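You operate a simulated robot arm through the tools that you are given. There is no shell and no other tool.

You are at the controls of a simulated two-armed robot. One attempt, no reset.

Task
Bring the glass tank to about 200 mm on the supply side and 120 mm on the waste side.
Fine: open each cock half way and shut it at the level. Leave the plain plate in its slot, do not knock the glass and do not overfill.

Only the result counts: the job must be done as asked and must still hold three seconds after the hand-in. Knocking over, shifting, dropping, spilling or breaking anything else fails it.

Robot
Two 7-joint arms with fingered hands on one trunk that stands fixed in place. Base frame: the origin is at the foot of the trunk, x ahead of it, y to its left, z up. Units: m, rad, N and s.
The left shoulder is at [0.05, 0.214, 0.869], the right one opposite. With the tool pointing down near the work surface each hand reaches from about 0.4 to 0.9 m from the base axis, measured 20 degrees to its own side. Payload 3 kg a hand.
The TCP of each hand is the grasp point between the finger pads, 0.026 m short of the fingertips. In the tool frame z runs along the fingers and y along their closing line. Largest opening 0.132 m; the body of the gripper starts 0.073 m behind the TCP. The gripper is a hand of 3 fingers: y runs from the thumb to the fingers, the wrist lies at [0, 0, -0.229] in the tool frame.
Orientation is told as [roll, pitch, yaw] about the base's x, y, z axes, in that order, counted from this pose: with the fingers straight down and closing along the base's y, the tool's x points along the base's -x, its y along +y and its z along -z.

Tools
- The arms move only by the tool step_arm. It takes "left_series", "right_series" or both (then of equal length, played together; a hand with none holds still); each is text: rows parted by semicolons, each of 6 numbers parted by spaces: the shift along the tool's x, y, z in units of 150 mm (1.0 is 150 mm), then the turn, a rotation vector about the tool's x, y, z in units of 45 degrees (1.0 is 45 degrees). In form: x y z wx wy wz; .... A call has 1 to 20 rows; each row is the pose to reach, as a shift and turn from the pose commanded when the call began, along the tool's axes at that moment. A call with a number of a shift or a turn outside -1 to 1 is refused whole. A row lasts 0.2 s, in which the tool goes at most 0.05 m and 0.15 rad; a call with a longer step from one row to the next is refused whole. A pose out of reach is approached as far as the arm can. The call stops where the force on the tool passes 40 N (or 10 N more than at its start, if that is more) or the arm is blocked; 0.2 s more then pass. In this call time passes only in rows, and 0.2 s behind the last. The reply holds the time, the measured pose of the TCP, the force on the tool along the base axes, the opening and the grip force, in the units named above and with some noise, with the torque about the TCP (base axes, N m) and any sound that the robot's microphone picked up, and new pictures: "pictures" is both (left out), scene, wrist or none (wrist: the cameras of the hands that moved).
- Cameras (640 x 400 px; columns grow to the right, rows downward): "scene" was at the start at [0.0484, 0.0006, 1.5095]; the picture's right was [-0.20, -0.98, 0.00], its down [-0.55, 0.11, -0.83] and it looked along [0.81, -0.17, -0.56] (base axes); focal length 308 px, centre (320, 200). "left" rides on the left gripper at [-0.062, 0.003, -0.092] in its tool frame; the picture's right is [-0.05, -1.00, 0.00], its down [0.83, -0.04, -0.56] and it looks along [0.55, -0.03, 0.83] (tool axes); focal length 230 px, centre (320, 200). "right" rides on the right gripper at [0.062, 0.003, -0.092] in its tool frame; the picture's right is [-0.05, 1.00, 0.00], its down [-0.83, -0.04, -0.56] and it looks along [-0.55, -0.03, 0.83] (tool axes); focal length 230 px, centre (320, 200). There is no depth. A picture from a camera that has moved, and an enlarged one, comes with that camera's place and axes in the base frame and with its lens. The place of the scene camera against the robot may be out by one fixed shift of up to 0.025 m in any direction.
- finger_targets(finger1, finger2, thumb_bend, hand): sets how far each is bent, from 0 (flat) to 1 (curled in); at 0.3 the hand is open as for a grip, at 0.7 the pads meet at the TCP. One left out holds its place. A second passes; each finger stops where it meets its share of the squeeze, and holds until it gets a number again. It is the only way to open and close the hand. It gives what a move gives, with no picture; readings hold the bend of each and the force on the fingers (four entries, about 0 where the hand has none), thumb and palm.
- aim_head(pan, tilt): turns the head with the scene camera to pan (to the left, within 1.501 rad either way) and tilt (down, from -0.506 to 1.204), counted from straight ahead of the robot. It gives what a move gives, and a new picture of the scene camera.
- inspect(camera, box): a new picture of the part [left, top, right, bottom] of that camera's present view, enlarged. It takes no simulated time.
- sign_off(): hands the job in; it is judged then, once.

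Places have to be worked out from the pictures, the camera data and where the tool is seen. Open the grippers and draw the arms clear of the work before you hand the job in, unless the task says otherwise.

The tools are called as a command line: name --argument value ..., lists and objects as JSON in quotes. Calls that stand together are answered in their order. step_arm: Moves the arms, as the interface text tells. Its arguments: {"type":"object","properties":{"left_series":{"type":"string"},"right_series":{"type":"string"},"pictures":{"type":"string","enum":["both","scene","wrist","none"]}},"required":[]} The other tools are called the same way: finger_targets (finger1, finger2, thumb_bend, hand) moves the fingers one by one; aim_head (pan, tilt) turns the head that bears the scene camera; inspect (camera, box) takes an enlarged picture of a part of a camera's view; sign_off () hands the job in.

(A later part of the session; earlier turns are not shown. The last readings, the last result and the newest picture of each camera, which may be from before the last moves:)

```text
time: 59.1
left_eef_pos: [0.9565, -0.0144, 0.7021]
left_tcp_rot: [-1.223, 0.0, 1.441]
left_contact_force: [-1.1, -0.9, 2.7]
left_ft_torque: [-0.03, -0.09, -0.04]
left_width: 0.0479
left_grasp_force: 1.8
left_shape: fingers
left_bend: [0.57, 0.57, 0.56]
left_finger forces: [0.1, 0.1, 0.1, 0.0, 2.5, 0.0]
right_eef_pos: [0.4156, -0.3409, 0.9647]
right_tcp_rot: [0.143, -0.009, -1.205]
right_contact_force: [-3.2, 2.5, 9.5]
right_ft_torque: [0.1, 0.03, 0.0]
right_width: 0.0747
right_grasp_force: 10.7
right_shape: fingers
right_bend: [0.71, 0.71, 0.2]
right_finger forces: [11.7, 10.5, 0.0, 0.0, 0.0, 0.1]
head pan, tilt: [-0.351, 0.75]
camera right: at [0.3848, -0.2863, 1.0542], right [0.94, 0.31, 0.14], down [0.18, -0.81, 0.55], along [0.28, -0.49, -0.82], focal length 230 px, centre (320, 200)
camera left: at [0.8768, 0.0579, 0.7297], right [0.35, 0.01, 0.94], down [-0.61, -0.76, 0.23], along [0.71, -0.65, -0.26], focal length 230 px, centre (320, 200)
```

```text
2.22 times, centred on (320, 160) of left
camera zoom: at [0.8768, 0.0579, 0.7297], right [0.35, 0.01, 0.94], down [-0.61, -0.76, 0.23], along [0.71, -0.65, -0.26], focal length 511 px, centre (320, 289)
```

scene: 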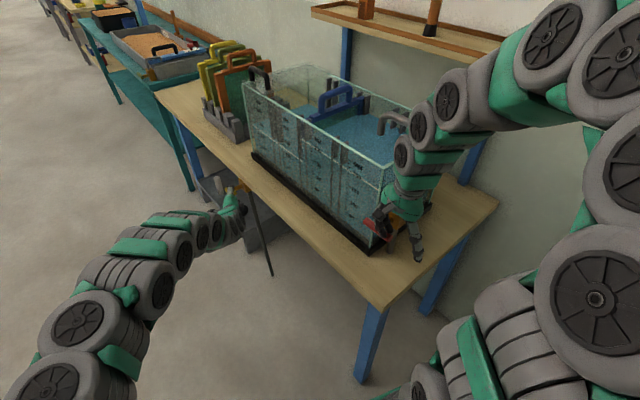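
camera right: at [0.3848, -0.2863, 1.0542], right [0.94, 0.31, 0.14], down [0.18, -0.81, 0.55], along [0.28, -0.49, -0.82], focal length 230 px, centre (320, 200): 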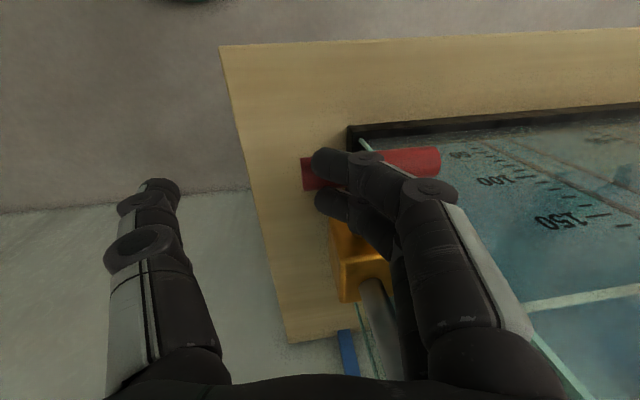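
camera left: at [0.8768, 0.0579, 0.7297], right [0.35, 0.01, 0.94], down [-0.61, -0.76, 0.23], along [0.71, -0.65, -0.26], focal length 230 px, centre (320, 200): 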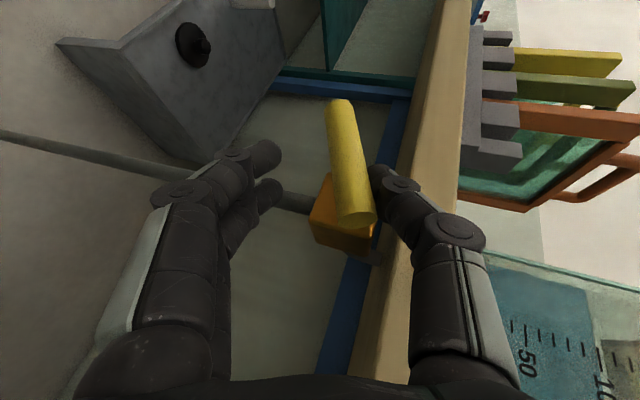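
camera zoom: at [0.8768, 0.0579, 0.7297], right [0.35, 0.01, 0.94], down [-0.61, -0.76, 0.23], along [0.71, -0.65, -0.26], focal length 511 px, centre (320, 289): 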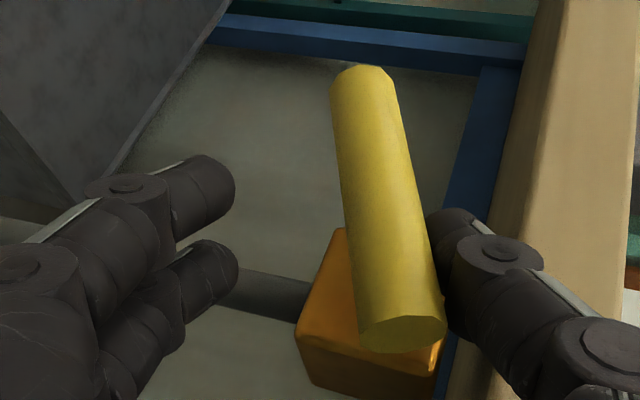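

Yellow is still ~22° open at ≈121.8 mm, so I continue the thumb down 14 mm at once, and press red 2.5 mm more onto its stop.

step_arm --left_series "0 0.0439 0.0159 0 0 0; 0 0.0752 0.0273 0 0 0; 0 0.0909 0.0329 0 0 0" --right_series "0 -0.0014 0.0099 0 0 0; 0 -0.0024 0.0165 0 0 0; 0 -0.0024 0.0165 0 0 0" --pictures "both"

inspect --camera "left" --box '[230, 70, 450, 270]'

inspect --camera "scene" --box '[285, 110, 325, 160]'

inspect --camera "scene" --box '[340, 180, 440, 260]'

```text
time: 60.0
left_eef_pos: [0.9559, -0.015, 0.6891]
left_tcp_rot: [-1.228, 0.001, 1.436]
left_contact_force: [-3.8, 1.5, 12.2]
left_ft_torque: [-0.09, -0.54, 0.02]
left_width: 0.0561
left_grasp_force: 6.0
left_shape: fingers
left_bend: [0.57, 0.57, 0.54]
left_finger forces: [0.0, 0.0, 0.0, 0.0, 12.1, 0.0]
right_eef_pos: [0.4159, -0.3408, 0.9615]
right_tcp_rot: [0.15, -0.011, -1.206]
right_contact_force: [-1.5, 10.9, 21.3]
right_ft_torque: [0.26, -0.08, 0.07]
right_width: 0.0748
right_grasp_force: 24.9
right_shape: fingers
right_bend: [0.72, 0.73, 0.2]
right_finger forces: [29.0, 21.1, 0.0, 0.0, 0.0, 0.0]
head pan, tilt: [-0.351, 0.75]
stopped in row 3 (right hand): the force on the tool passed its limit at 40 N (the readings are from after the stop); the commanded pose is now the measured one
camera right: at [0.385, -0.2862, 1.0524], right [0.94, 0.31, 0.15], down [0.18, -0.82, 0.55], along [0.29, -0.49, -0.82], focal length 230 px, centre (320, 200)
camera left: at [0.878, 0.0579, 0.7168], right [0.34, 0.01, 0.94], down [-0.61, -0.76, 0.23], along [0.71, -0.65, -0.25], focal length 230 px, centre (320, 200)
```

scene: 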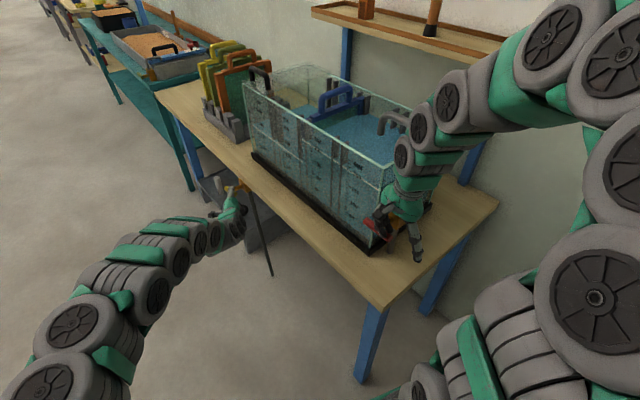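
right: 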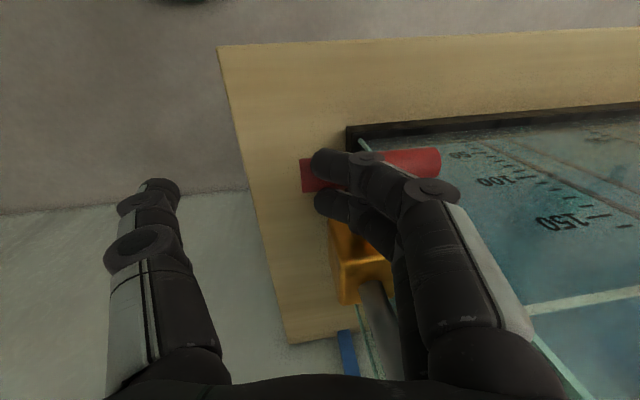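
left: 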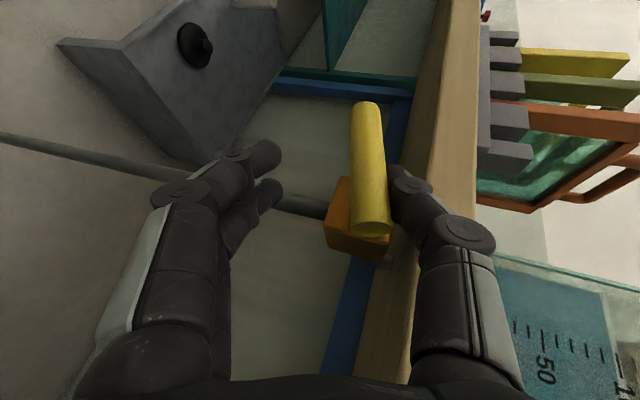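

```text
2.00 times, centred on (340, 170) of left
camera zoom: at [0.878, 0.0579, 0.7168], right [0.34, 0.01, 0.94], down [-0.61, -0.76, 0.23], along [0.71, -0.65, -0.25], focal length 460 px, centre (280, 260)
```

zoom: 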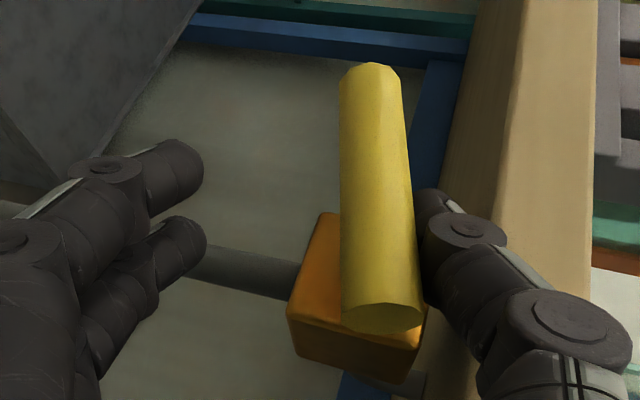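

```text
8.00 times, centred on (305, 135) of scene
camera zoom: at [0.0388, -0.0098, 1.4959], right [-0.34, -0.94, 0.0], down [-0.64, 0.23, -0.73], along [0.69, -0.25, -0.68], focal length 2467 px, centre (440, 720)
```

zoom: 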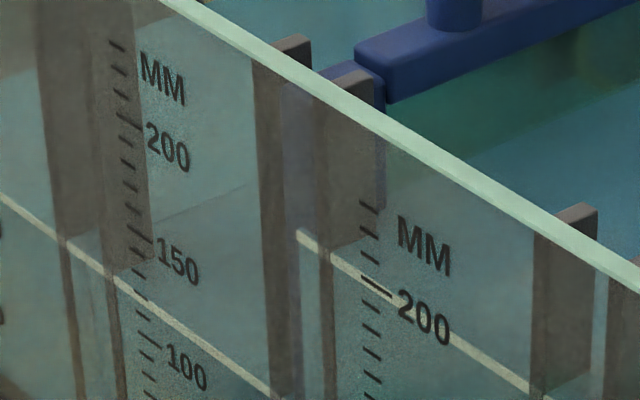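

```text
5.00 times, centred on (390, 220) of scene
camera zoom: at [0.0388, -0.0098, 1.4959], right [-0.34, -0.94, 0.0], down [-0.64, 0.23, -0.73], along [0.69, -0.25, -0.68], focal length 1542 px, centre (-30, 100)
```

zoom: 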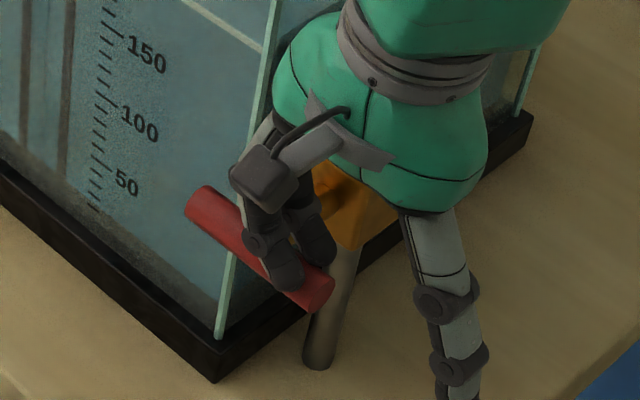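

Red is firmly on its stop (≈21 N). Yellow still shows ~13°, because the thumb tip is pressing near the pivot; waste ≈120.8. I slide the left hand back 14 mm so the thumb presses the bar's end, then press down.

step_arm --left_series "0 0 -0.0467 0 0 0; 0 0 -0.0933 0 0 0; 0 0.0251 -0.0842 0 0 0; 0 0.0439 -0.0774 0 0 0" --pictures "wrist"

inspect --camera "left" --box '[230, 70, 450, 270]'

inspect --camera "scene" --box '[285, 110, 325, 160]'

```text
time: 61.0
left_eef_pos: [0.9437, -0.0145, 0.6866]
left_tcp_rot: [-1.227, 0.002, 1.437]
left_contact_force: [-3.6, -3.1, 12.8]
left_ft_torque: [0.0, -0.56, -0.11]
left_width: 0.0596
left_grasp_force: 6.7
left_shape: fingers
left_bend: [0.57, 0.57, 0.53]
left_finger forces: [0.0, 0.0, 0.0, 0.1, 13.3, 0.1]
right_eef_pos: [0.4149, -0.3421, 0.9622]
right_tcp_rot: [0.146, -0.01, -1.206]
right_contact_force: [-2.2, 17.4, 35.4]
right_ft_torque: [0.48, -0.18, 0.09]
right_width: 0.0756
right_grasp_force: 31.3
right_shape: fingers
right_bend: [0.73, 0.73, 0.2]
right_finger forces: [37.9, 24.9, 0.1, 0.0, 0.1, 0.0]
head pan, tilt: [-0.351, 0.75]
camera left: at [0.8645, 0.0588, 0.714], right [0.34, 0.01, 0.94], down [-0.61, -0.76, 0.23], along [0.71, -0.65, -0.25], focal length 230 px, centre (320, 200)
```

left: 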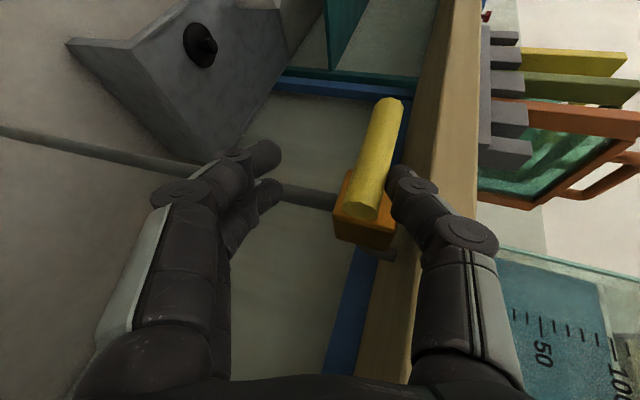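

```text
2.00 times, centred on (340, 170) of left
camera zoom: at [0.8645, 0.0588, 0.714], right [0.34, 0.01, 0.94], down [-0.61, -0.76, 0.23], along [0.71, -0.65, -0.25], focal length 460 px, centre (280, 260)
```

zoom: 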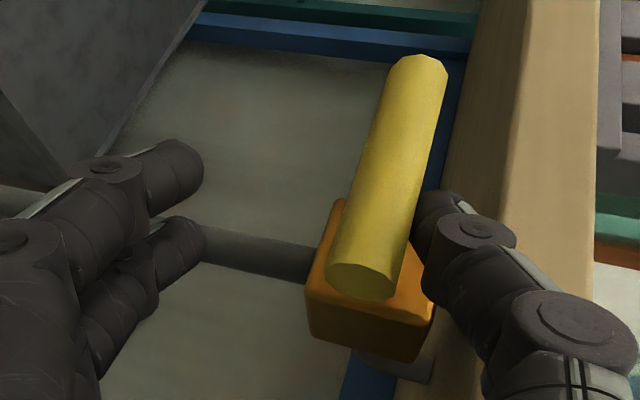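

```text
8.00 times, centred on (305, 135) of scene
camera zoom: at [0.0387, -0.0097, 1.4959], right [-0.34, -0.94, 0.0], down [-0.64, 0.23, -0.73], along [0.69, -0.25, -0.68], focal length 2467 px, centre (440, 720)
```

zoom: 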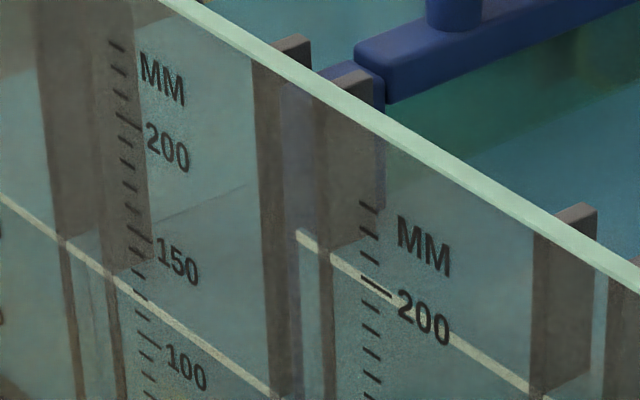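

Yellow is now at its original closed slope (θ≈0) with 13 N on the thumb; supply reads 200, waste ≈121. I release the left cage by opening the fingers (thumb lifts up, fingers drop), and check nothing moves.

finger_targets --hand "left" --finger1 0.3 --finger2 0.3 --thumb_bend 0.3

inspect --camera "left" --box '[230, 70, 450, 270]'

inspect --camera "scene" --box '[340, 180, 440, 260]'

inspect --camera "scene" --box '[285, 110, 325, 160]'

```text
time: 62.0
left_eef_pos: [0.9441, -0.0137, 0.6852]
left_tcp_rot: [-1.225, 0.001, 1.44]
left_contact_force: [-1.0, -0.6, -0.6]
left_ft_torque: [0.02, 0.0, -0.01]
left_width: 0.1339
left_grasp_force: 0.0
left_shape: fingers
left_bend: [0.3, 0.3, 0.3]
left_finger forces: [0.0, 0.1, 0.0, 0.0, 0.0, 0.0]
right_eef_pos: [0.4168, -0.3415, 0.9614]
right_tcp_rot: [0.145, -0.01, -1.206]
right_contact_force: [-3.0, 18.5, 36.7]
right_ft_torque: [0.51, -0.21, 0.13]
right_width: 0.0754
right_grasp_force: 31.3
right_shape: fingers
right_bend: [0.73, 0.73, 0.2]
right_finger forces: [38.9, 25.3, 0.0, 0.0, 0.0, 0.0]
head pan, tilt: [-0.351, 0.75]
```

```text
2.00 times, centred on (340, 170) of left
camera zoom: at [0.8644, 0.0592, 0.7131], right [0.34, 0.01, 0.94], down [-0.61, -0.76, 0.23], along [0.71, -0.65, -0.26], focal length 460 px, centre (280, 260)
```

zoom: 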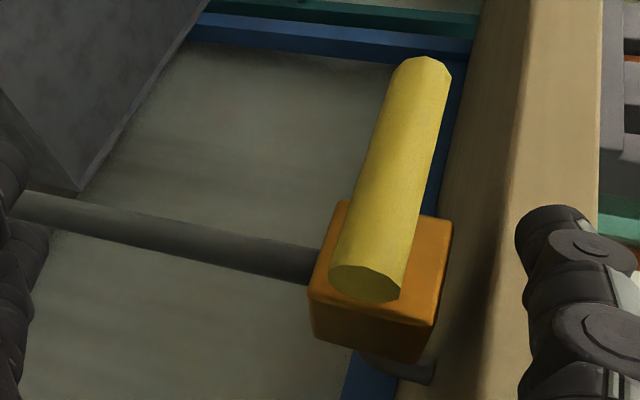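

```text
5.00 times, centred on (390, 220) of scene
camera zoom: at [0.039, -0.0096, 1.4959], right [-0.34, -0.94, 0.0], down [-0.64, 0.23, -0.73], along [0.69, -0.25, -0.68], focal length 1542 px, centre (-30, 100)
```

zoom: 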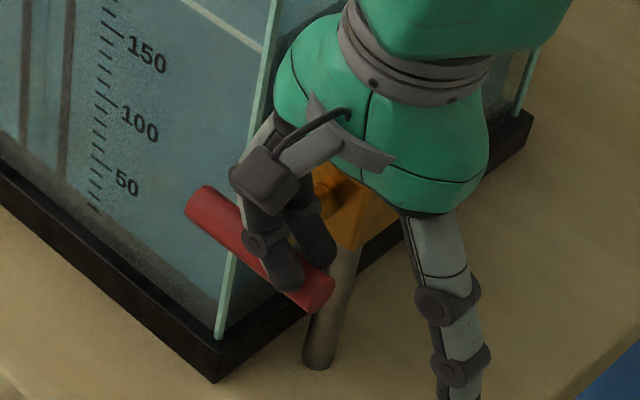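

```text
8.00 times, centred on (305, 135) of scene
camera zoom: at [0.039, -0.0096, 1.4959], right [-0.34, -0.94, 0.0], down [-0.64, 0.23, -0.73], along [0.69, -0.25, -0.68], focal length 2467 px, centre (440, 720)
```

zoom: 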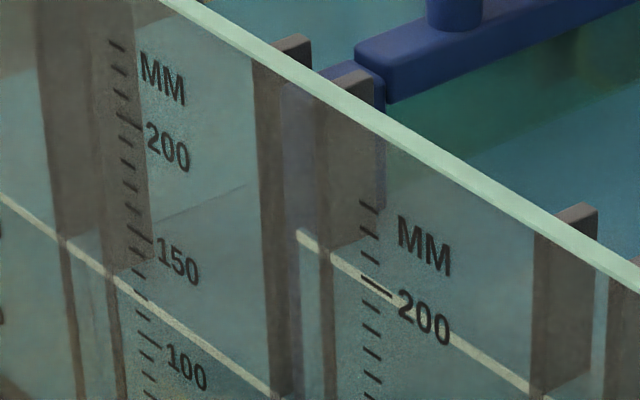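

Left is released with yellow closed and both levels steady. Now I unload the right hand by 2.5 mm and read the force before sliding off the bar's end.

step_arm --right_series "0 0.0024 -0.0165 0 0 0" --pictures "none"

inspect --camera "scene" --box '[340, 180, 440, 260]'

inspect --camera "right" --box '[280, 90, 460, 220]'

```text
time: 62.4
left_eef_pos: [0.9438, -0.0147, 0.6856]
left_tcp_rot: [-1.224, 0.0, 1.439]
left_contact_force: [0.8, -0.5, 0.3]
left_ft_torque: [-0.02, 0.0, 0.01]
left_width: 0.1341
left_grasp_force: 0.0
left_shape: fingers
left_bend: [0.3, 0.3, 0.3]
left_finger forces: [0.1, 0.0, 0.0, 0.0, 0.0, 0.0]
right_eef_pos: [0.4144, -0.3414, 0.963]
right_tcp_rot: [0.142, -0.008, -1.205]
right_contact_force: [-6.1, 17.5, 15.2]
right_ft_torque: [0.42, 0.06, 0.12]
right_width: 0.0756
right_grasp_force: 25.4
right_shape: fingers
right_bend: [0.72, 0.72, 0.2]
right_finger forces: [33.8, 17.5, 0.0, 0.0, 0.1, 0.0]
head pan, tilt: [-0.351, 0.75]
```

```text
5.00 times, centred on (390, 220) of scene
camera zoom: at [0.0391, -0.0098, 1.4959], right [-0.34, -0.94, 0.0], down [-0.64, 0.23, -0.73], along [0.69, -0.25, -0.68], focal length 1542 px, centre (-30, 100)
```

zoom: 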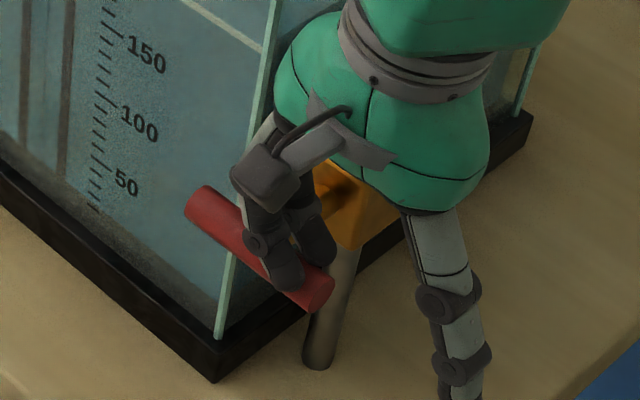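

```text
3.08 times, centred on (370, 155) of right
camera zoom: at [0.3845, -0.2866, 1.0531], right [0.94, 0.31, 0.14], down [0.18, -0.81, 0.55], along [0.28, -0.49, -0.82], focal length 708 px, centre (166, 338)
```

zoom: 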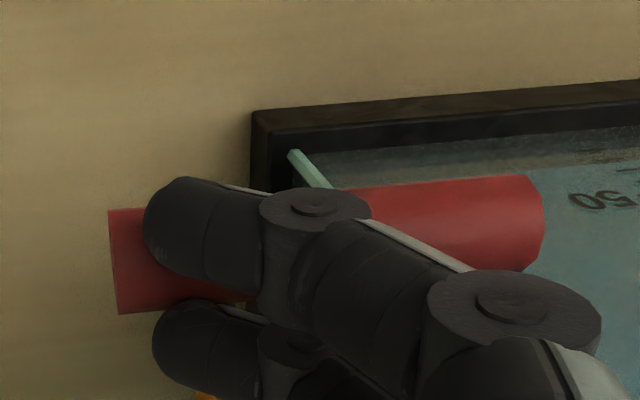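

Still ~15 N down with some sideways load (+n). I ease 1.5 mm to the front and slide the fingers along the bar off its near end (40 mm), which puts no torque on the cock.

step_arm --right_series "0.01 0 0 0 0 0; 0.01 -0.0528 -0.0077 0 0 0; 0.01 -0.1055 -0.0154 0 0 0; 0.01 -0.1583 -0.0231 0 0 0; 0.01 -0.2111 -0.0308 0 0 0; 0.01 -0.2639 -0.0385 0 0 0" --pictures "both"

inspect --camera "right" --box '[280, 90, 460, 220]'

inspect --camera "scene" --box '[340, 180, 440, 260]'

```text
time: 63.8
left_eef_pos: [0.945, -0.0133, 0.6846]
left_tcp_rot: [-1.224, -0.002, 1.438]
left_contact_force: [0.9, -0.6, -0.4]
left_ft_torque: [-0.01, -0.01, -0.03]
left_width: 0.1338
left_grasp_force: 0.1
left_shape: fingers
left_bend: [0.3, 0.3, 0.3]
left_finger forces: [0.0, 0.1, 0.1, 0.1, 0.1, 0.1]
right_eef_pos: [0.379, -0.3558, 0.9664]
right_tcp_rot: [0.145, -0.012, -1.205]
right_contact_force: [30.2, 2.6, -7.5]
right_ft_torque: [-0.02, -0.4, -0.37]
right_width: 0.1078
right_grasp_force: 76.5
right_shape: fingers
right_bend: [0.52, 0.52, 0.2]
right_finger forces: [72.5, 80.9, 0.0, 0.0, 0.1, 0.1]
head pan, tilt: [-0.351, 0.75]
camera right: at [0.3472, -0.3006, 1.0558], right [0.94, 0.31, 0.15], down [0.18, -0.81, 0.55], along [0.29, -0.49, -0.82], focal length 230 px, centre (320, 200)
```

scene: 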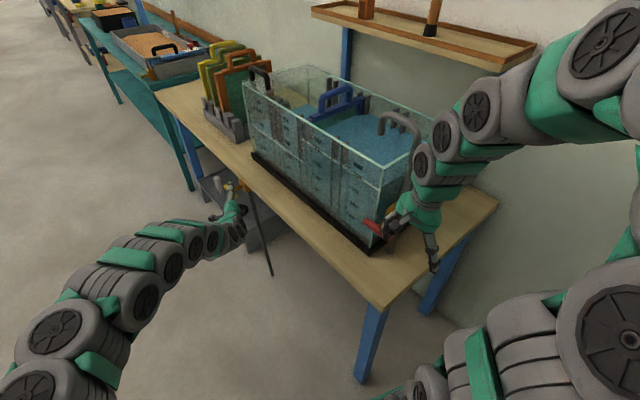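
right: 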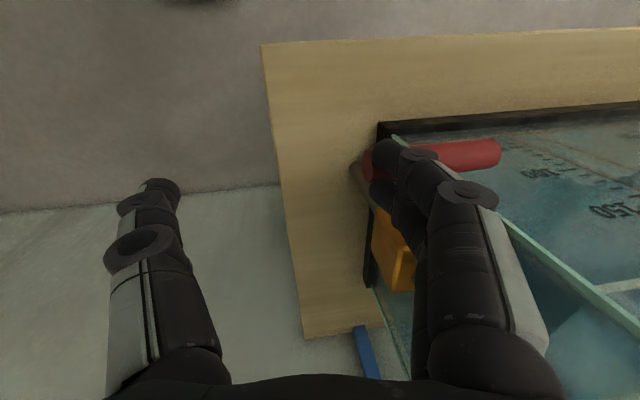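

```text
3.08 times, centred on (370, 155) of right
camera zoom: at [0.3472, -0.3006, 1.0558], right [0.94, 0.31, 0.15], down [0.18, -0.81, 0.55], along [0.29, -0.49, -0.82], focal length 708 px, centre (166, 338)
```

zoom: 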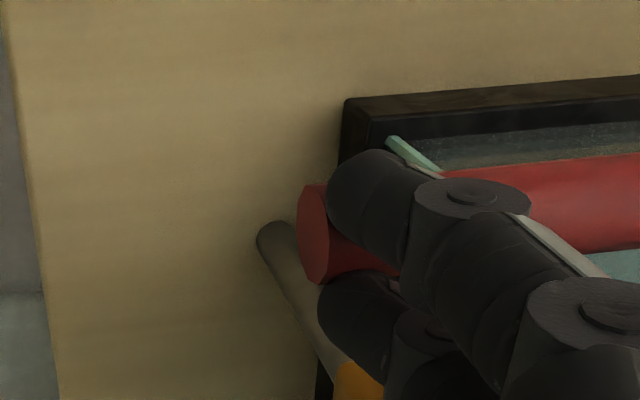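

```text
5.00 times, centred on (390, 220) of scene
camera zoom: at [0.0399, -0.0102, 1.4959], right [-0.34, -0.94, 0.0], down [-0.64, 0.23, -0.73], along [0.69, -0.25, -0.68], focal length 1542 px, centre (-30, 100)
```

zoom: 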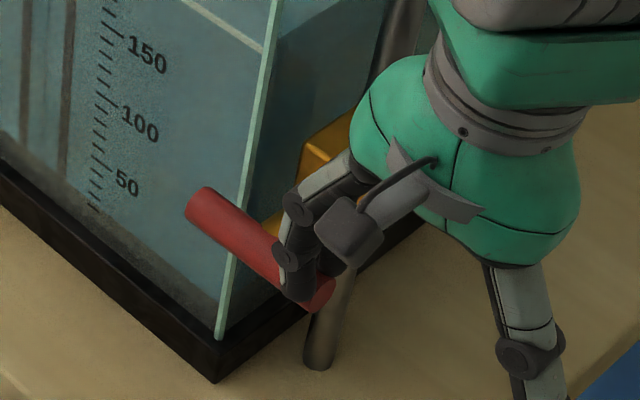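

The fingers stayed clamped on the bar and bent back instead of sliding (72/81 N), but the bar is still at closed. I'll relieve them by setting both fingers to their present bend (0.52) first.

finger_targets --hand "right" --finger1 0.52 --finger2 0.52

inspect --camera "right" --box '[280, 90, 520, 240]'

inspect --camera "scene" --box '[340, 180, 440, 260]'

```text
time: 64.8
left_eef_pos: [0.9435, -0.0144, 0.686]
left_tcp_rot: [-1.225, 0.001, 1.437]
left_contact_force: [-0.1, 0.2, 0.8]
left_ft_torque: [0.02, 0.0, -0.02]
left_width: 0.1341
left_grasp_force: 0.0
left_shape: fingers
left_bend: [0.3, 0.3, 0.3]
left_finger forces: [0.0, 0.1, 0.0, 0.1, 0.1, 0.1]
right_eef_pos: [0.3775, -0.3552, 0.9659]
right_tcp_rot: [0.144, -0.011, -1.205]
right_contact_force: [6.7, -12.1, -4.6]
right_ft_torque: [-0.42, 0.11, -0.66]
right_width: 0.109
right_grasp_force: 79.0
right_shape: fingers
right_bend: [0.52, 0.52, 0.2]
right_finger forces: [71.5, 86.0, 0.0, 0.0, 0.0, 0.0]
head pan, tilt: [-0.351, 0.75]
```

```text
2.67 times, centred on (400, 165) of right
camera zoom: at [0.3464, -0.3008, 1.0559], right [0.94, 0.31, 0.14], down [0.18, -0.81, 0.55], along [0.29, -0.49, -0.82], focal length 614 px, centre (107, 293)
```

zoom: 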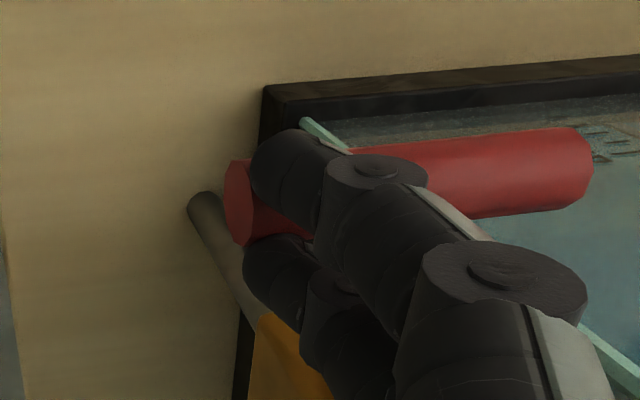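

```text
5.00 times, centred on (390, 220) of scene
camera zoom: at [0.0395, -0.0104, 1.4959], right [-0.34, -0.94, 0.0], down [-0.64, 0.23, -0.73], along [0.69, -0.25, -0.68], focal length 1542 px, centre (-30, 100)
```

zoom: 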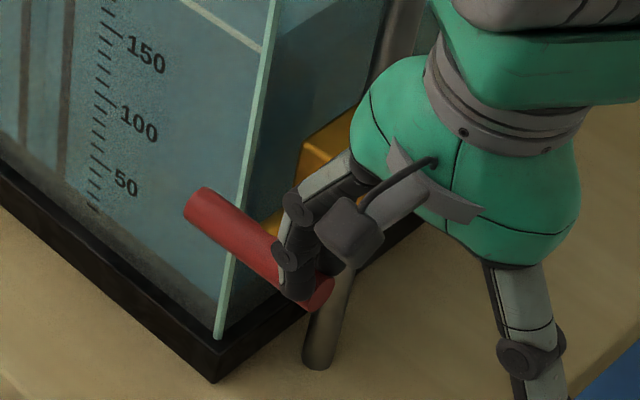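

The pinch persists (≈75–85 N between the two fingers) with the bar still closed. Finger 1 is the front one with a free path, so I swing it fully open alone; finger 2 holds the bar meanwhile.

finger_targets --hand "right" --finger1 0.0

inspect --camera "right" --box '[280, 60, 560, 240]'

inspect --camera "scene" --box '[340, 180, 440, 260]'

```text
time: 65.8
left_eef_pos: [0.9439, -0.0146, 0.6848]
left_tcp_rot: [-1.222, 0.0, 1.436]
left_contact_force: [-0.1, 0.0, 0.4]
left_ft_torque: [0.03, 0.01, 0.05]
left_width: 0.1339
left_grasp_force: 0.0
left_shape: fingers
left_bend: [0.3, 0.3, 0.3]
left_finger forces: [0.0, 0.1, 0.1, 0.1, 0.0, 0.0]
right_eef_pos: [0.3773, -0.3547, 0.9655]
right_tcp_rot: [0.146, -0.011, -1.204]
right_contact_force: [-2.7, -20.3, -2.4]
right_ft_torque: [-0.61, 0.27, -0.73]
right_width: 0.1093
right_grasp_force: 78.8
right_shape: fingers
right_bend: [0.52, 0.52, 0.2]
right_finger forces: [69.9, 88.6, 0.1, 0.0, 0.0, 0.0]
head pan, tilt: [-0.351, 0.75]
```

```text
2.22 times, centred on (420, 150) of right
camera zoom: at [0.3462, -0.3009, 1.0559], right [0.94, 0.31, 0.14], down [0.18, -0.81, 0.55], along [0.29, -0.49, -0.82], focal length 511 px, centre (98, 311)
```

zoom: 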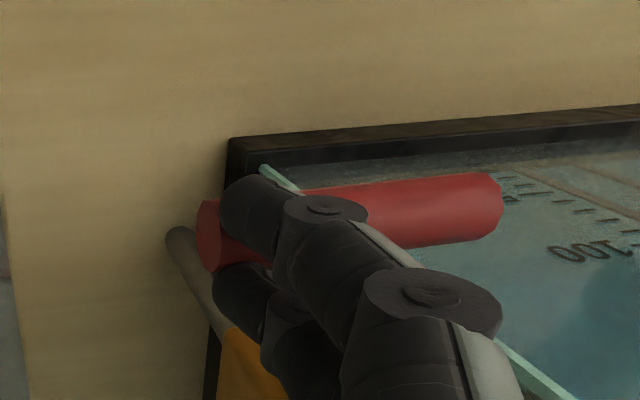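

```text
5.00 times, centred on (390, 220) of scene
camera zoom: at [0.0393, -0.0105, 1.4959], right [-0.34, -0.94, 0.0], down [-0.64, 0.23, -0.73], along [0.69, -0.25, -0.68], focal length 1542 px, centre (-30, 100)
```

zoom: 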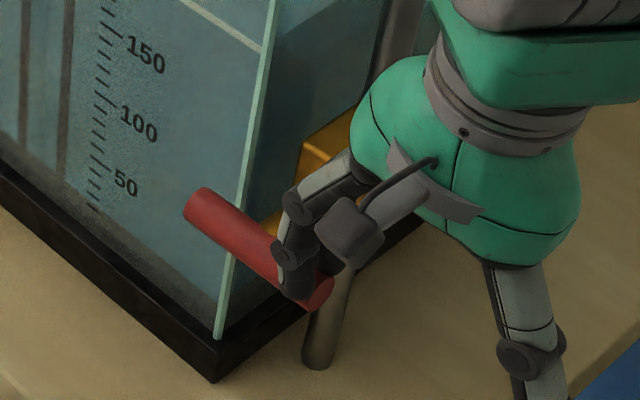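

Finger 1 can't open while pinched. Sliding along the bar is torque-free for the cock, so I keep pulling off the near end: TCP 33 mm further along −e1 while untilting 8° so the wrist stays in reach.

step_arm --right_series "-0.007 -0.054 -0.008 0.046 0 0; -0.007 -0.109 -0.016 0.092 0 0; -0.007 -0.163 -0.024 0.138 0 0; -0.007 -0.218 -0.032 0.184 0 0" --pictures "both"

inspect --camera "right" --box '[280, 60, 560, 240]'

inspect --camera "scene" --box '[340, 180, 440, 260]'

```text
time: 66.8
left_eef_pos: [0.9434, -0.0137, 0.6853]
left_tcp_rot: [-1.223, 0.001, 1.44]
left_contact_force: [0.6, 0.6, 0.1]
left_ft_torque: [0.0, 0.0, 0.0]
left_width: 0.134
left_grasp_force: 0.1
left_shape: fingers
left_bend: [0.3, 0.3, 0.3]
left_finger forces: [0.0, 0.0, 0.0, 0.0, 0.1, 0.0]
right_eef_pos: [0.3484, -0.3678, 0.9642]
right_tcp_rot: [0.001, -0.009, -1.205]
right_contact_force: [12.9, 1.4, -9.3]
right_ft_torque: [-0.46, 0.44, 0.05]
right_width: 0.1416
right_grasp_force: 80.3
right_shape: fingers
right_bend: [0.39, 0.35, 0.2]
right_finger forces: [76.2, 84.6, 0.0, 0.1, 0.0, 0.1]
head pan, tilt: [-0.351, 0.75]
camera right: at [0.3293, -0.3076, 1.055], right [0.95, 0.31, 0.0], down [0.26, -0.79, 0.56], along [0.17, -0.53, -0.83], focal length 230 px, centre (320, 200)
```

scene: 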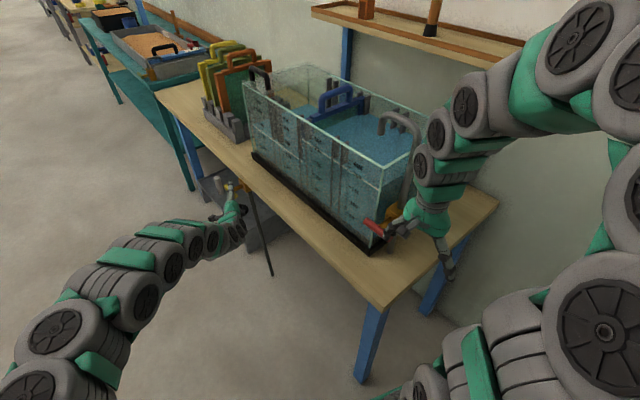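
right: 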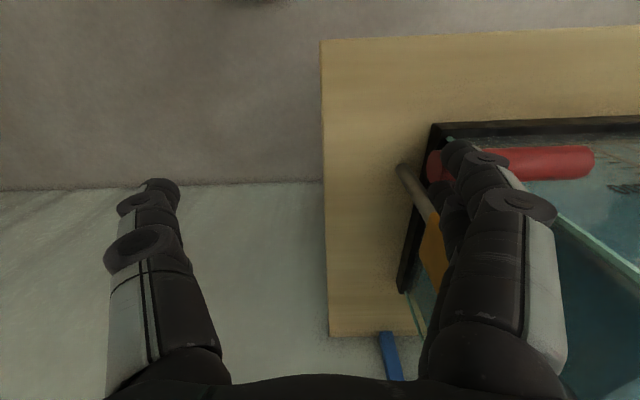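

```text
2.22 times, centred on (420, 150) of right
camera zoom: at [0.3293, -0.3076, 1.055], right [0.95, 0.31, 0.0], down [0.26, -0.79, 0.56], along [0.17, -0.53, -0.83], focal length 511 px, centre (98, 311)
```

zoom: 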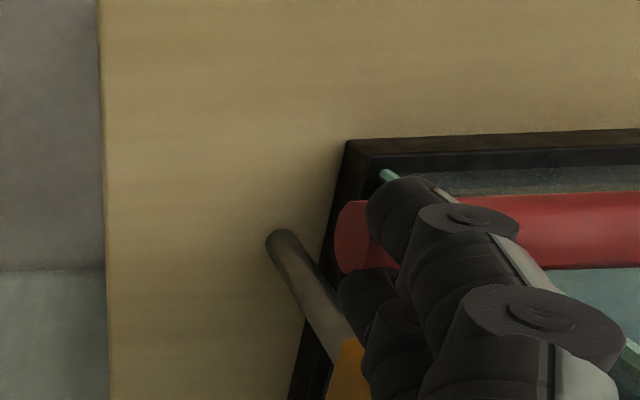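

```text
5.00 times, centred on (390, 220) of scene
camera zoom: at [0.0396, -0.0102, 1.4959], right [-0.34, -0.94, 0.0], down [-0.64, 0.23, -0.73], along [0.69, -0.25, -0.68], focal length 1542 px, centre (-30, 100)
```

zoom: 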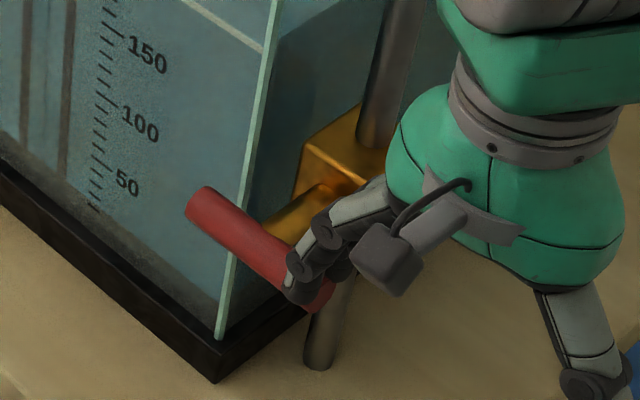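

The fingertips stay stuck and the fingers merely bend; the two fingertips straddle the bar in a friction-locked V. Better: go back 25 mm along the bar (relaxing the fingers), then roll the hand about the bar axis so the rear finger peels off first. First the 25 mm return.

step_arm --right_series "0 0.056 0 0 0 0; 0 0.111 0 0 0 0; 0 0.167 0 0 0 0" --pictures "wrist"

inspect --camera "scene" --box '[340, 180, 440, 260]'

inspect --camera "scene" --box '[300, 120, 400, 200]'

```text
time: 67.3
left_eef_pos: [0.9431, -0.0138, 0.6849]
left_tcp_rot: [-1.225, -0.001, 1.44]
left_contact_force: [-0.1, -0.2, 0.8]
left_ft_torque: [0.02, -0.03, -0.05]
left_width: 0.1341
left_grasp_force: 0.0
left_shape: fingers
left_bend: [0.3, 0.3, 0.3]
left_finger forces: [0.0, 0.0, 0.0, 0.0, 0.0, 0.0]
right_eef_pos: [0.358, -0.364, 0.9663]
right_tcp_rot: [0.001, -0.009, -1.203]
right_contact_force: [-10.8, 8.2, 17.4]
right_ft_torque: [0.19, -0.97, 1.11]
right_width: 0.1327
right_grasp_force: 114.2
right_shape: fingers
right_bend: [0.54, 0.45, 0.2]
right_finger forces: [116.5, 111.2, 0.0, 0.2, 0.0, 0.0]
head pan, tilt: [-0.351, 0.75]
stopped in row 2 (right hand): the force on the tool passed its limit at 47 N (the readings are from after the stop); the commanded pose is now the measured one
camera right: at [0.3397, -0.3037, 1.0568], right [0.95, 0.31, 0.0], down [0.26, -0.79, 0.56], along [0.18, -0.53, -0.83], focal length 230 px, centre (320, 200)
```

right: 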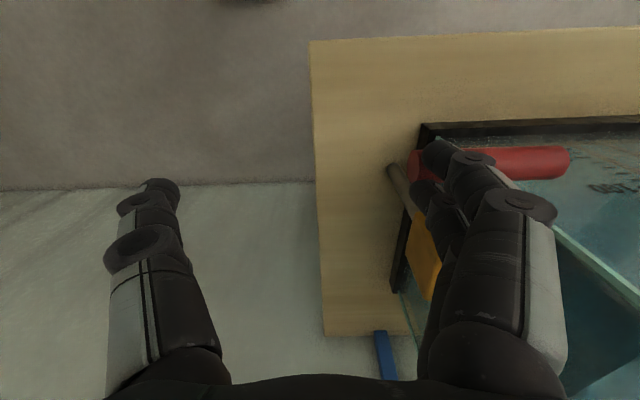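

```text
5.00 times, centred on (390, 220) of scene
camera zoom: at [0.039, -0.0099, 1.4959], right [-0.34, -0.94, 0.0], down [-0.64, 0.23, -0.73], along [0.69, -0.25, -0.68], focal length 1542 px, centre (-30, 100)
```

zoom: 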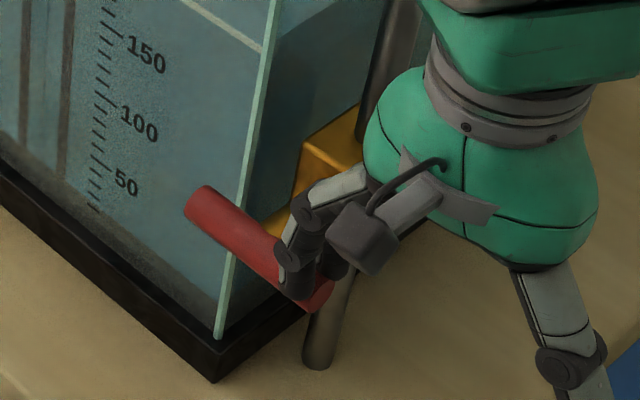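

```text
5.00 times, centred on (350, 160) of scene
camera zoom: at [0.039, -0.0099, 1.4959], right [-0.34, -0.94, 0.0], down [-0.64, 0.23, -0.73], along [0.69, -0.25, -0.68], focal length 1542 px, centre (170, 400)
```

zoom: 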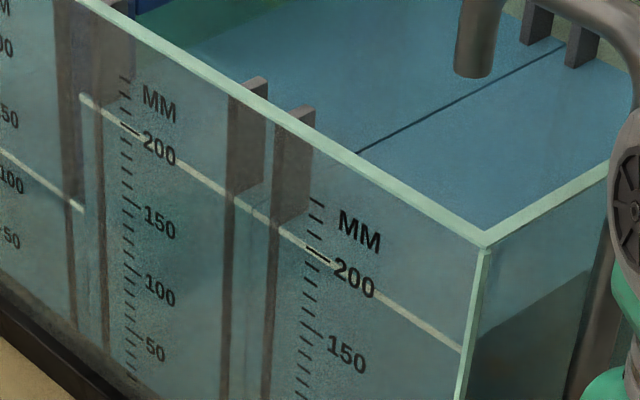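

Supply holds at 200 with no stream; red is still at its stop. Now I roll the hand 12° about the bar axis (wrist toward the front), pivoting on the front finger so the rear finger lifts off first.

step_arm --right_series "0.008 0 -0.005 0 -0.089 0; 0.016 0 -0.009 0 -0.178 0; 0.024 0 -0.014 0 -0.267 0" --pictures "wrist"

inspect --camera "right" --box '[280, 60, 560, 240]'

inspect --camera "scene" --box '[340, 180, 440, 260]'

```text
time: 68.2
left_eef_pos: [0.9436, -0.0141, 0.6856]
left_tcp_rot: [-1.223, -0.001, 1.441]
left_contact_force: [0.5, 0.9, -0.7]
left_ft_torque: [0.02, -0.02, 0.04]
left_width: 0.134
left_grasp_force: 0.0
left_shape: fingers
left_bend: [0.3, 0.3, 0.3]
left_finger forces: [0.1, 0.0, 0.0, 0.0, 0.0, 0.0]
right_eef_pos: [0.3561, -0.3582, 0.9662]
right_tcp_rot: [-0.004, -0.216, -1.202]
right_contact_force: [-13.9, 30.9, -2.8]
right_ft_torque: [0.57, 0.59, 2.43]
right_width: 0.1333
right_grasp_force: 30.1
right_shape: fingers
right_bend: [0.58, 0.42, 0.2]
right_finger forces: [46.0, 14.1, 0.0, 0.0, 0.1, 0.0]
head pan, tilt: [-0.351, 0.75]
camera right: at [0.3313, -0.2824, 1.0425], right [0.95, 0.31, 0.01], down [0.21, -0.66, 0.72], along [0.23, -0.68, -0.69], focal length 230 px, centre (320, 200)
```

right: 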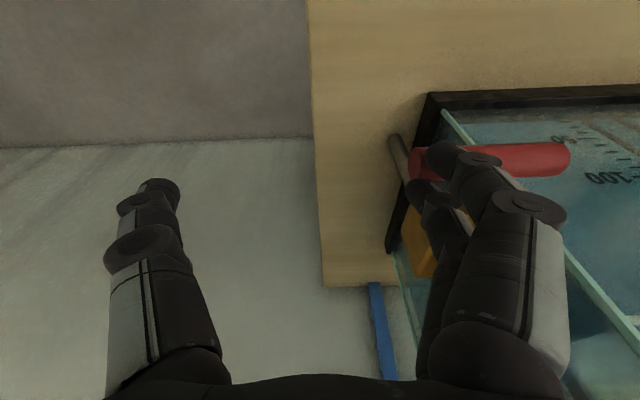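

```text
2.22 times, centred on (420, 150) of right
camera zoom: at [0.3313, -0.2824, 1.0425], right [0.95, 0.31, 0.01], down [0.21, -0.66, 0.72], along [0.23, -0.68, -0.69], focal length 511 px, centre (98, 311)
```

zoom: 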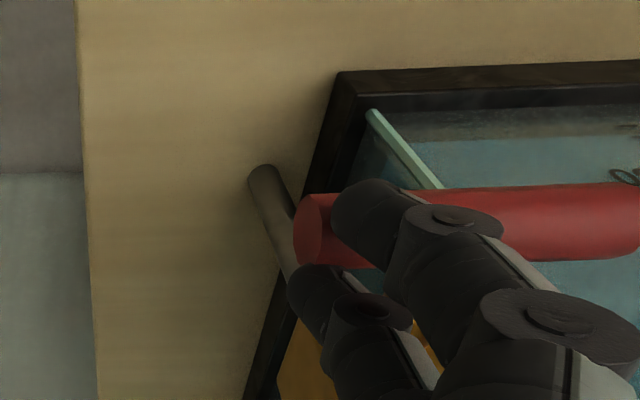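

```text
5.00 times, centred on (390, 220) of scene
camera zoom: at [0.0391, -0.0097, 1.4959], right [-0.34, -0.94, 0.0], down [-0.64, 0.23, -0.73], along [0.69, -0.25, -0.68], focal length 1542 px, centre (-30, 100)
```

zoom: 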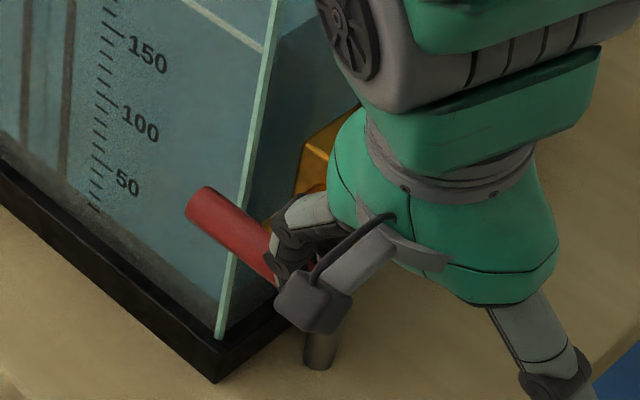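

The pinch has dropped (46/14 N) and the bar still appears closed. I now move the hand off along the front finger's contact normal (front and up) in small steps.

step_arm --right_series "0.013 0 -0.023 0 0 0; 0.027 0 -0.046 0 0 0" --pictures "wrist"

inspect --camera "right" --box '[280, 60, 560, 240]'

inspect --camera "scene" --box '[340, 180, 440, 260]'

```text
time: 68.8
left_eef_pos: [0.9432, -0.0145, 0.6856]
left_tcp_rot: [-1.223, -0.002, 1.439]
left_contact_force: [0.5, 0.7, 0.4]
left_ft_torque: [-0.01, -0.04, -0.01]
left_width: 0.134
left_grasp_force: 0.0
left_shape: fingers
left_bend: [0.3, 0.3, 0.3]
left_finger forces: [0.1, 0.0, 0.0, 0.1, 0.0, 0.0]
right_eef_pos: [0.3547, -0.3553, 0.9744]
right_tcp_rot: [0.0, -0.219, -1.207]
right_contact_force: [-0.9, 0.4, 0.1]
right_ft_torque: [-0.02, -0.02, 0.04]
right_width: 0.174
right_grasp_force: 0.0
right_shape: fingers
right_bend: [0.0, 0.52, 0.2]
right_finger forces: [0.1, 0.1, 0.1, 0.1, 0.0, 0.0]
head pan, tilt: [-0.351, 0.75]
camera right: at [0.3305, -0.2792, 1.0498], right [0.95, 0.31, 0.01], down [0.2, -0.66, 0.72], along [0.23, -0.68, -0.69], focal length 230 px, centre (320, 200)
```

right: 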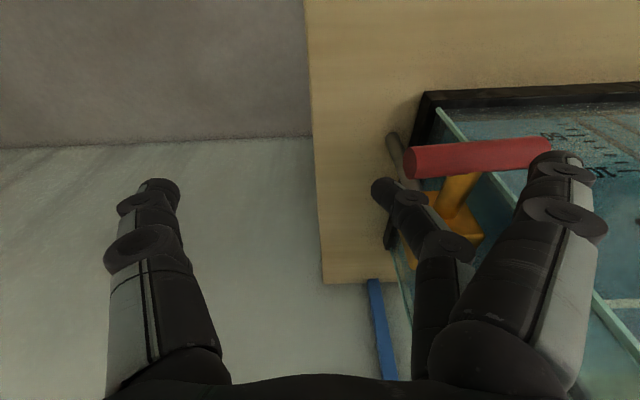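

```text
2.22 times, centred on (420, 150) of right
camera zoom: at [0.3305, -0.2792, 1.0498], right [0.95, 0.31, 0.01], down [0.2, -0.66, 0.72], along [0.23, -0.68, -0.69], focal length 511 px, centre (98, 311)
```

zoom: 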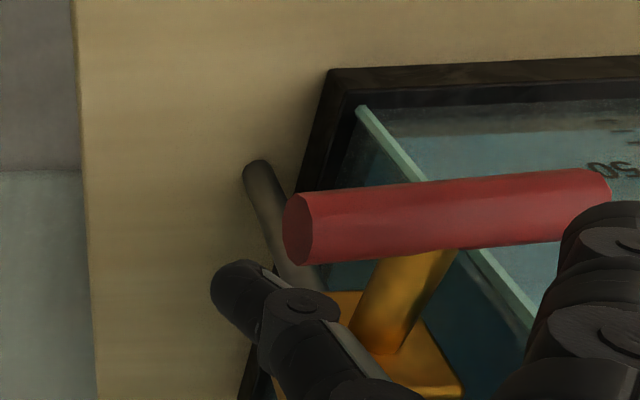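

```text
5.00 times, centred on (390, 220) of scene
camera zoom: at [0.0393, -0.0102, 1.4959], right [-0.34, -0.94, 0.0], down [-0.64, 0.23, -0.73], along [0.69, -0.25, -0.68], focal length 1542 px, centre (-30, 100)
```

zoom: 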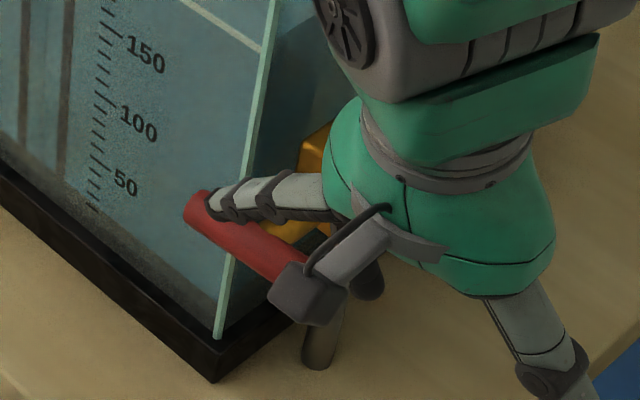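

Free of the bar now (all forces zero), but the bar was left ~5° up. I check for flow and the level before re-pressing with a single finger.

inspect --camera "scene" --box '[360, 90, 440, 170]'

inspect --camera "scene" --box '[350, 150, 390, 200]'

inspect --camera "scene" --box '[285, 110, 325, 160]'

```text
5.00 times, centred on (400, 130) of scene
camera zoom: at [0.0393, -0.0102, 1.4959], right [-0.34, -0.94, 0.0], down [-0.64, 0.23, -0.73], along [0.69, -0.25, -0.68], focal length 1542 px, centre (-80, 550)
```

zoom: 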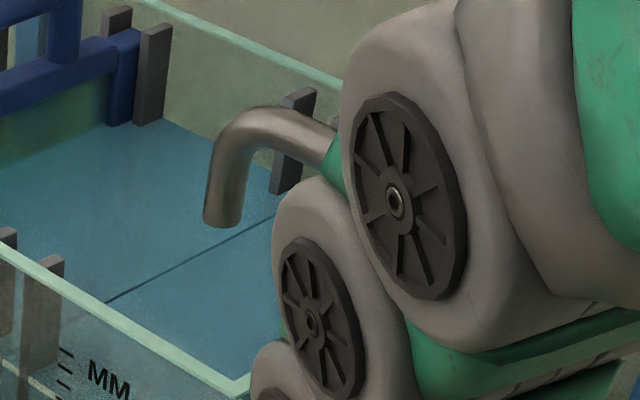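

```text
8.00 times, centred on (370, 175) of scene
camera zoom: at [0.0393, -0.0102, 1.4959], right [-0.34, -0.94, 0.0], down [-0.64, 0.23, -0.73], along [0.69, -0.25, -0.68], focal length 2467 px, centre (-80, 400)
```

zoom: 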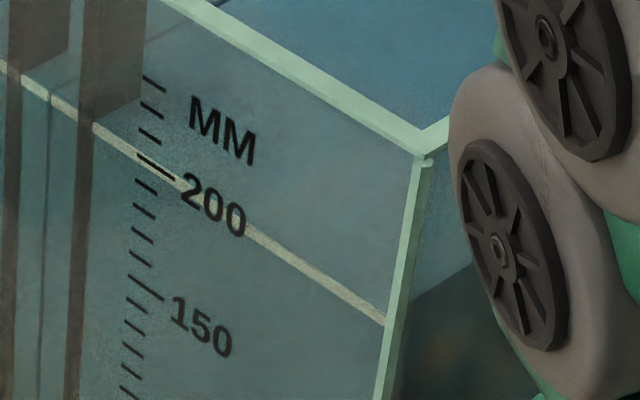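

```text
8.00 times, centred on (305, 135) of scene
camera zoom: at [0.0393, -0.0102, 1.4959], right [-0.34, -0.94, 0.0], down [-0.64, 0.23, -0.73], along [0.69, -0.25, -0.68], focal length 2467 px, centre (440, 720)
```

zoom: 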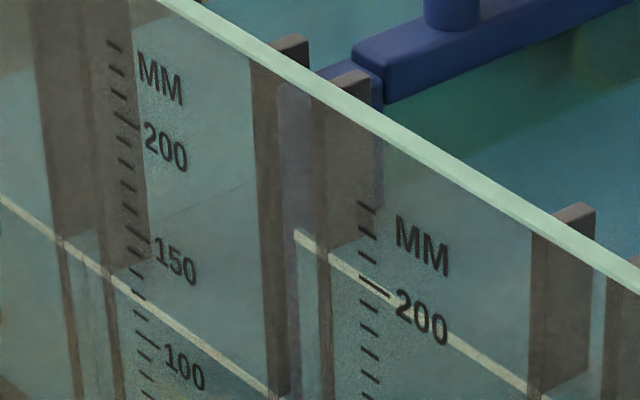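

No stream is visible and supply sits at 200, waste ≈121. To put red fully on its stop without another wedge, I rise 25 mm, roll back upright, and shift so only finger 2 sits above the bar's near end.

step_arm --right_series "-0.017 0 -0.078 0 0 0; -0.036 0 -0.163 0 0 0; -0.027 0.065 -0.165 0 0.089 0; -0.018 0.13 -0.167 0 0.178 0; -0.01 0.196 -0.169 0 0.267 0" --pictures "wrist"

inspect --camera "right" --box '[280, 60, 560, 240]'

inspect --camera "scene" --box '[340, 180, 440, 260]'

```text
time: 70.0
left_eef_pos: [0.9436, -0.0142, 0.6854]
left_tcp_rot: [-1.223, 0.001, 1.44]
left_contact_force: [0.1, -0.1, 0.1]
left_ft_torque: [0.01, -0.03, 0.01]
left_width: 0.1342
left_grasp_force: 0.0
left_shape: fingers
left_bend: [0.3, 0.3, 0.3]
left_finger forces: [0.0, 0.0, 0.0, 0.0, 0.0, 0.1]
right_eef_pos: [0.3823, -0.3405, 0.9979]
right_tcp_rot: [0.004, -0.01, -1.206]
right_contact_force: [0.0, -0.1, 0.2]
right_ft_torque: [0.0, 0.02, 0.0]
right_width: 0.1744
right_grasp_force: 0.0
right_shape: fingers
right_bend: [0.0, 0.52, 0.2]
right_finger forces: [0.1, 0.0, 0.0, 0.0, 0.1, 0.1]
head pan, tilt: [-0.351, 0.75]
camera right: at [0.3642, -0.2809, 1.0898], right [0.95, 0.31, 0.0], down [0.25, -0.79, 0.56], along [0.18, -0.53, -0.83], focal length 230 px, centre (320, 200)
```

right: 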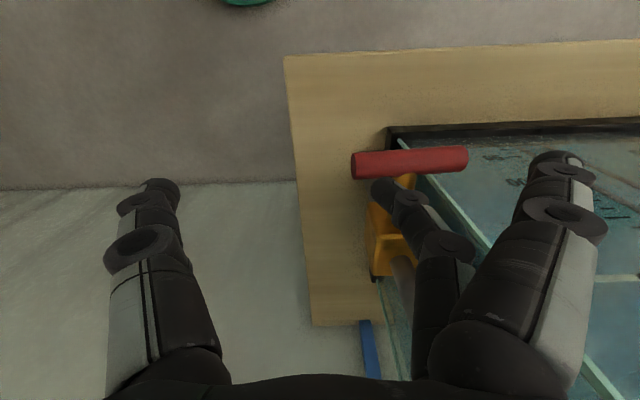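

```text
2.22 times, centred on (420, 150) of right
camera zoom: at [0.3642, -0.2809, 1.0898], right [0.95, 0.31, 0.0], down [0.25, -0.79, 0.56], along [0.18, -0.53, -0.83], focal length 511 px, centre (98, 311)
```

zoom: 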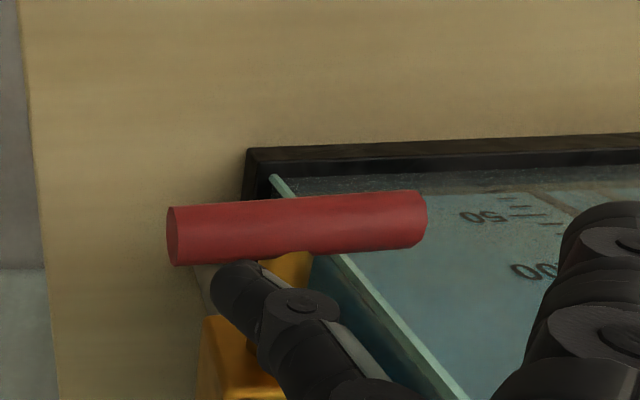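

```text
5.00 times, centred on (390, 220) of scene
camera zoom: at [0.0394, -0.0102, 1.4959], right [-0.34, -0.94, 0.0], down [-0.64, 0.23, -0.73], along [0.69, -0.25, -0.68], focal length 1542 px, centre (-30, 100)
```

zoom: 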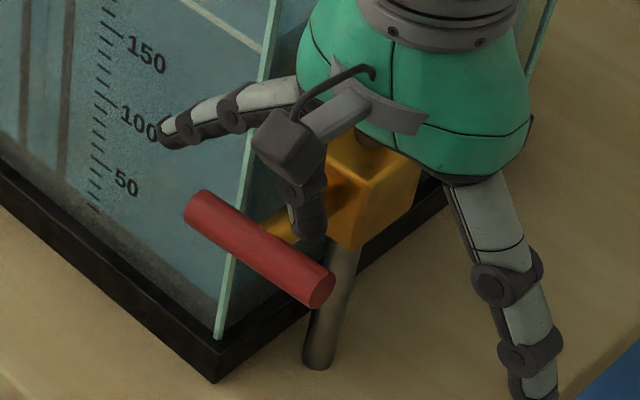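

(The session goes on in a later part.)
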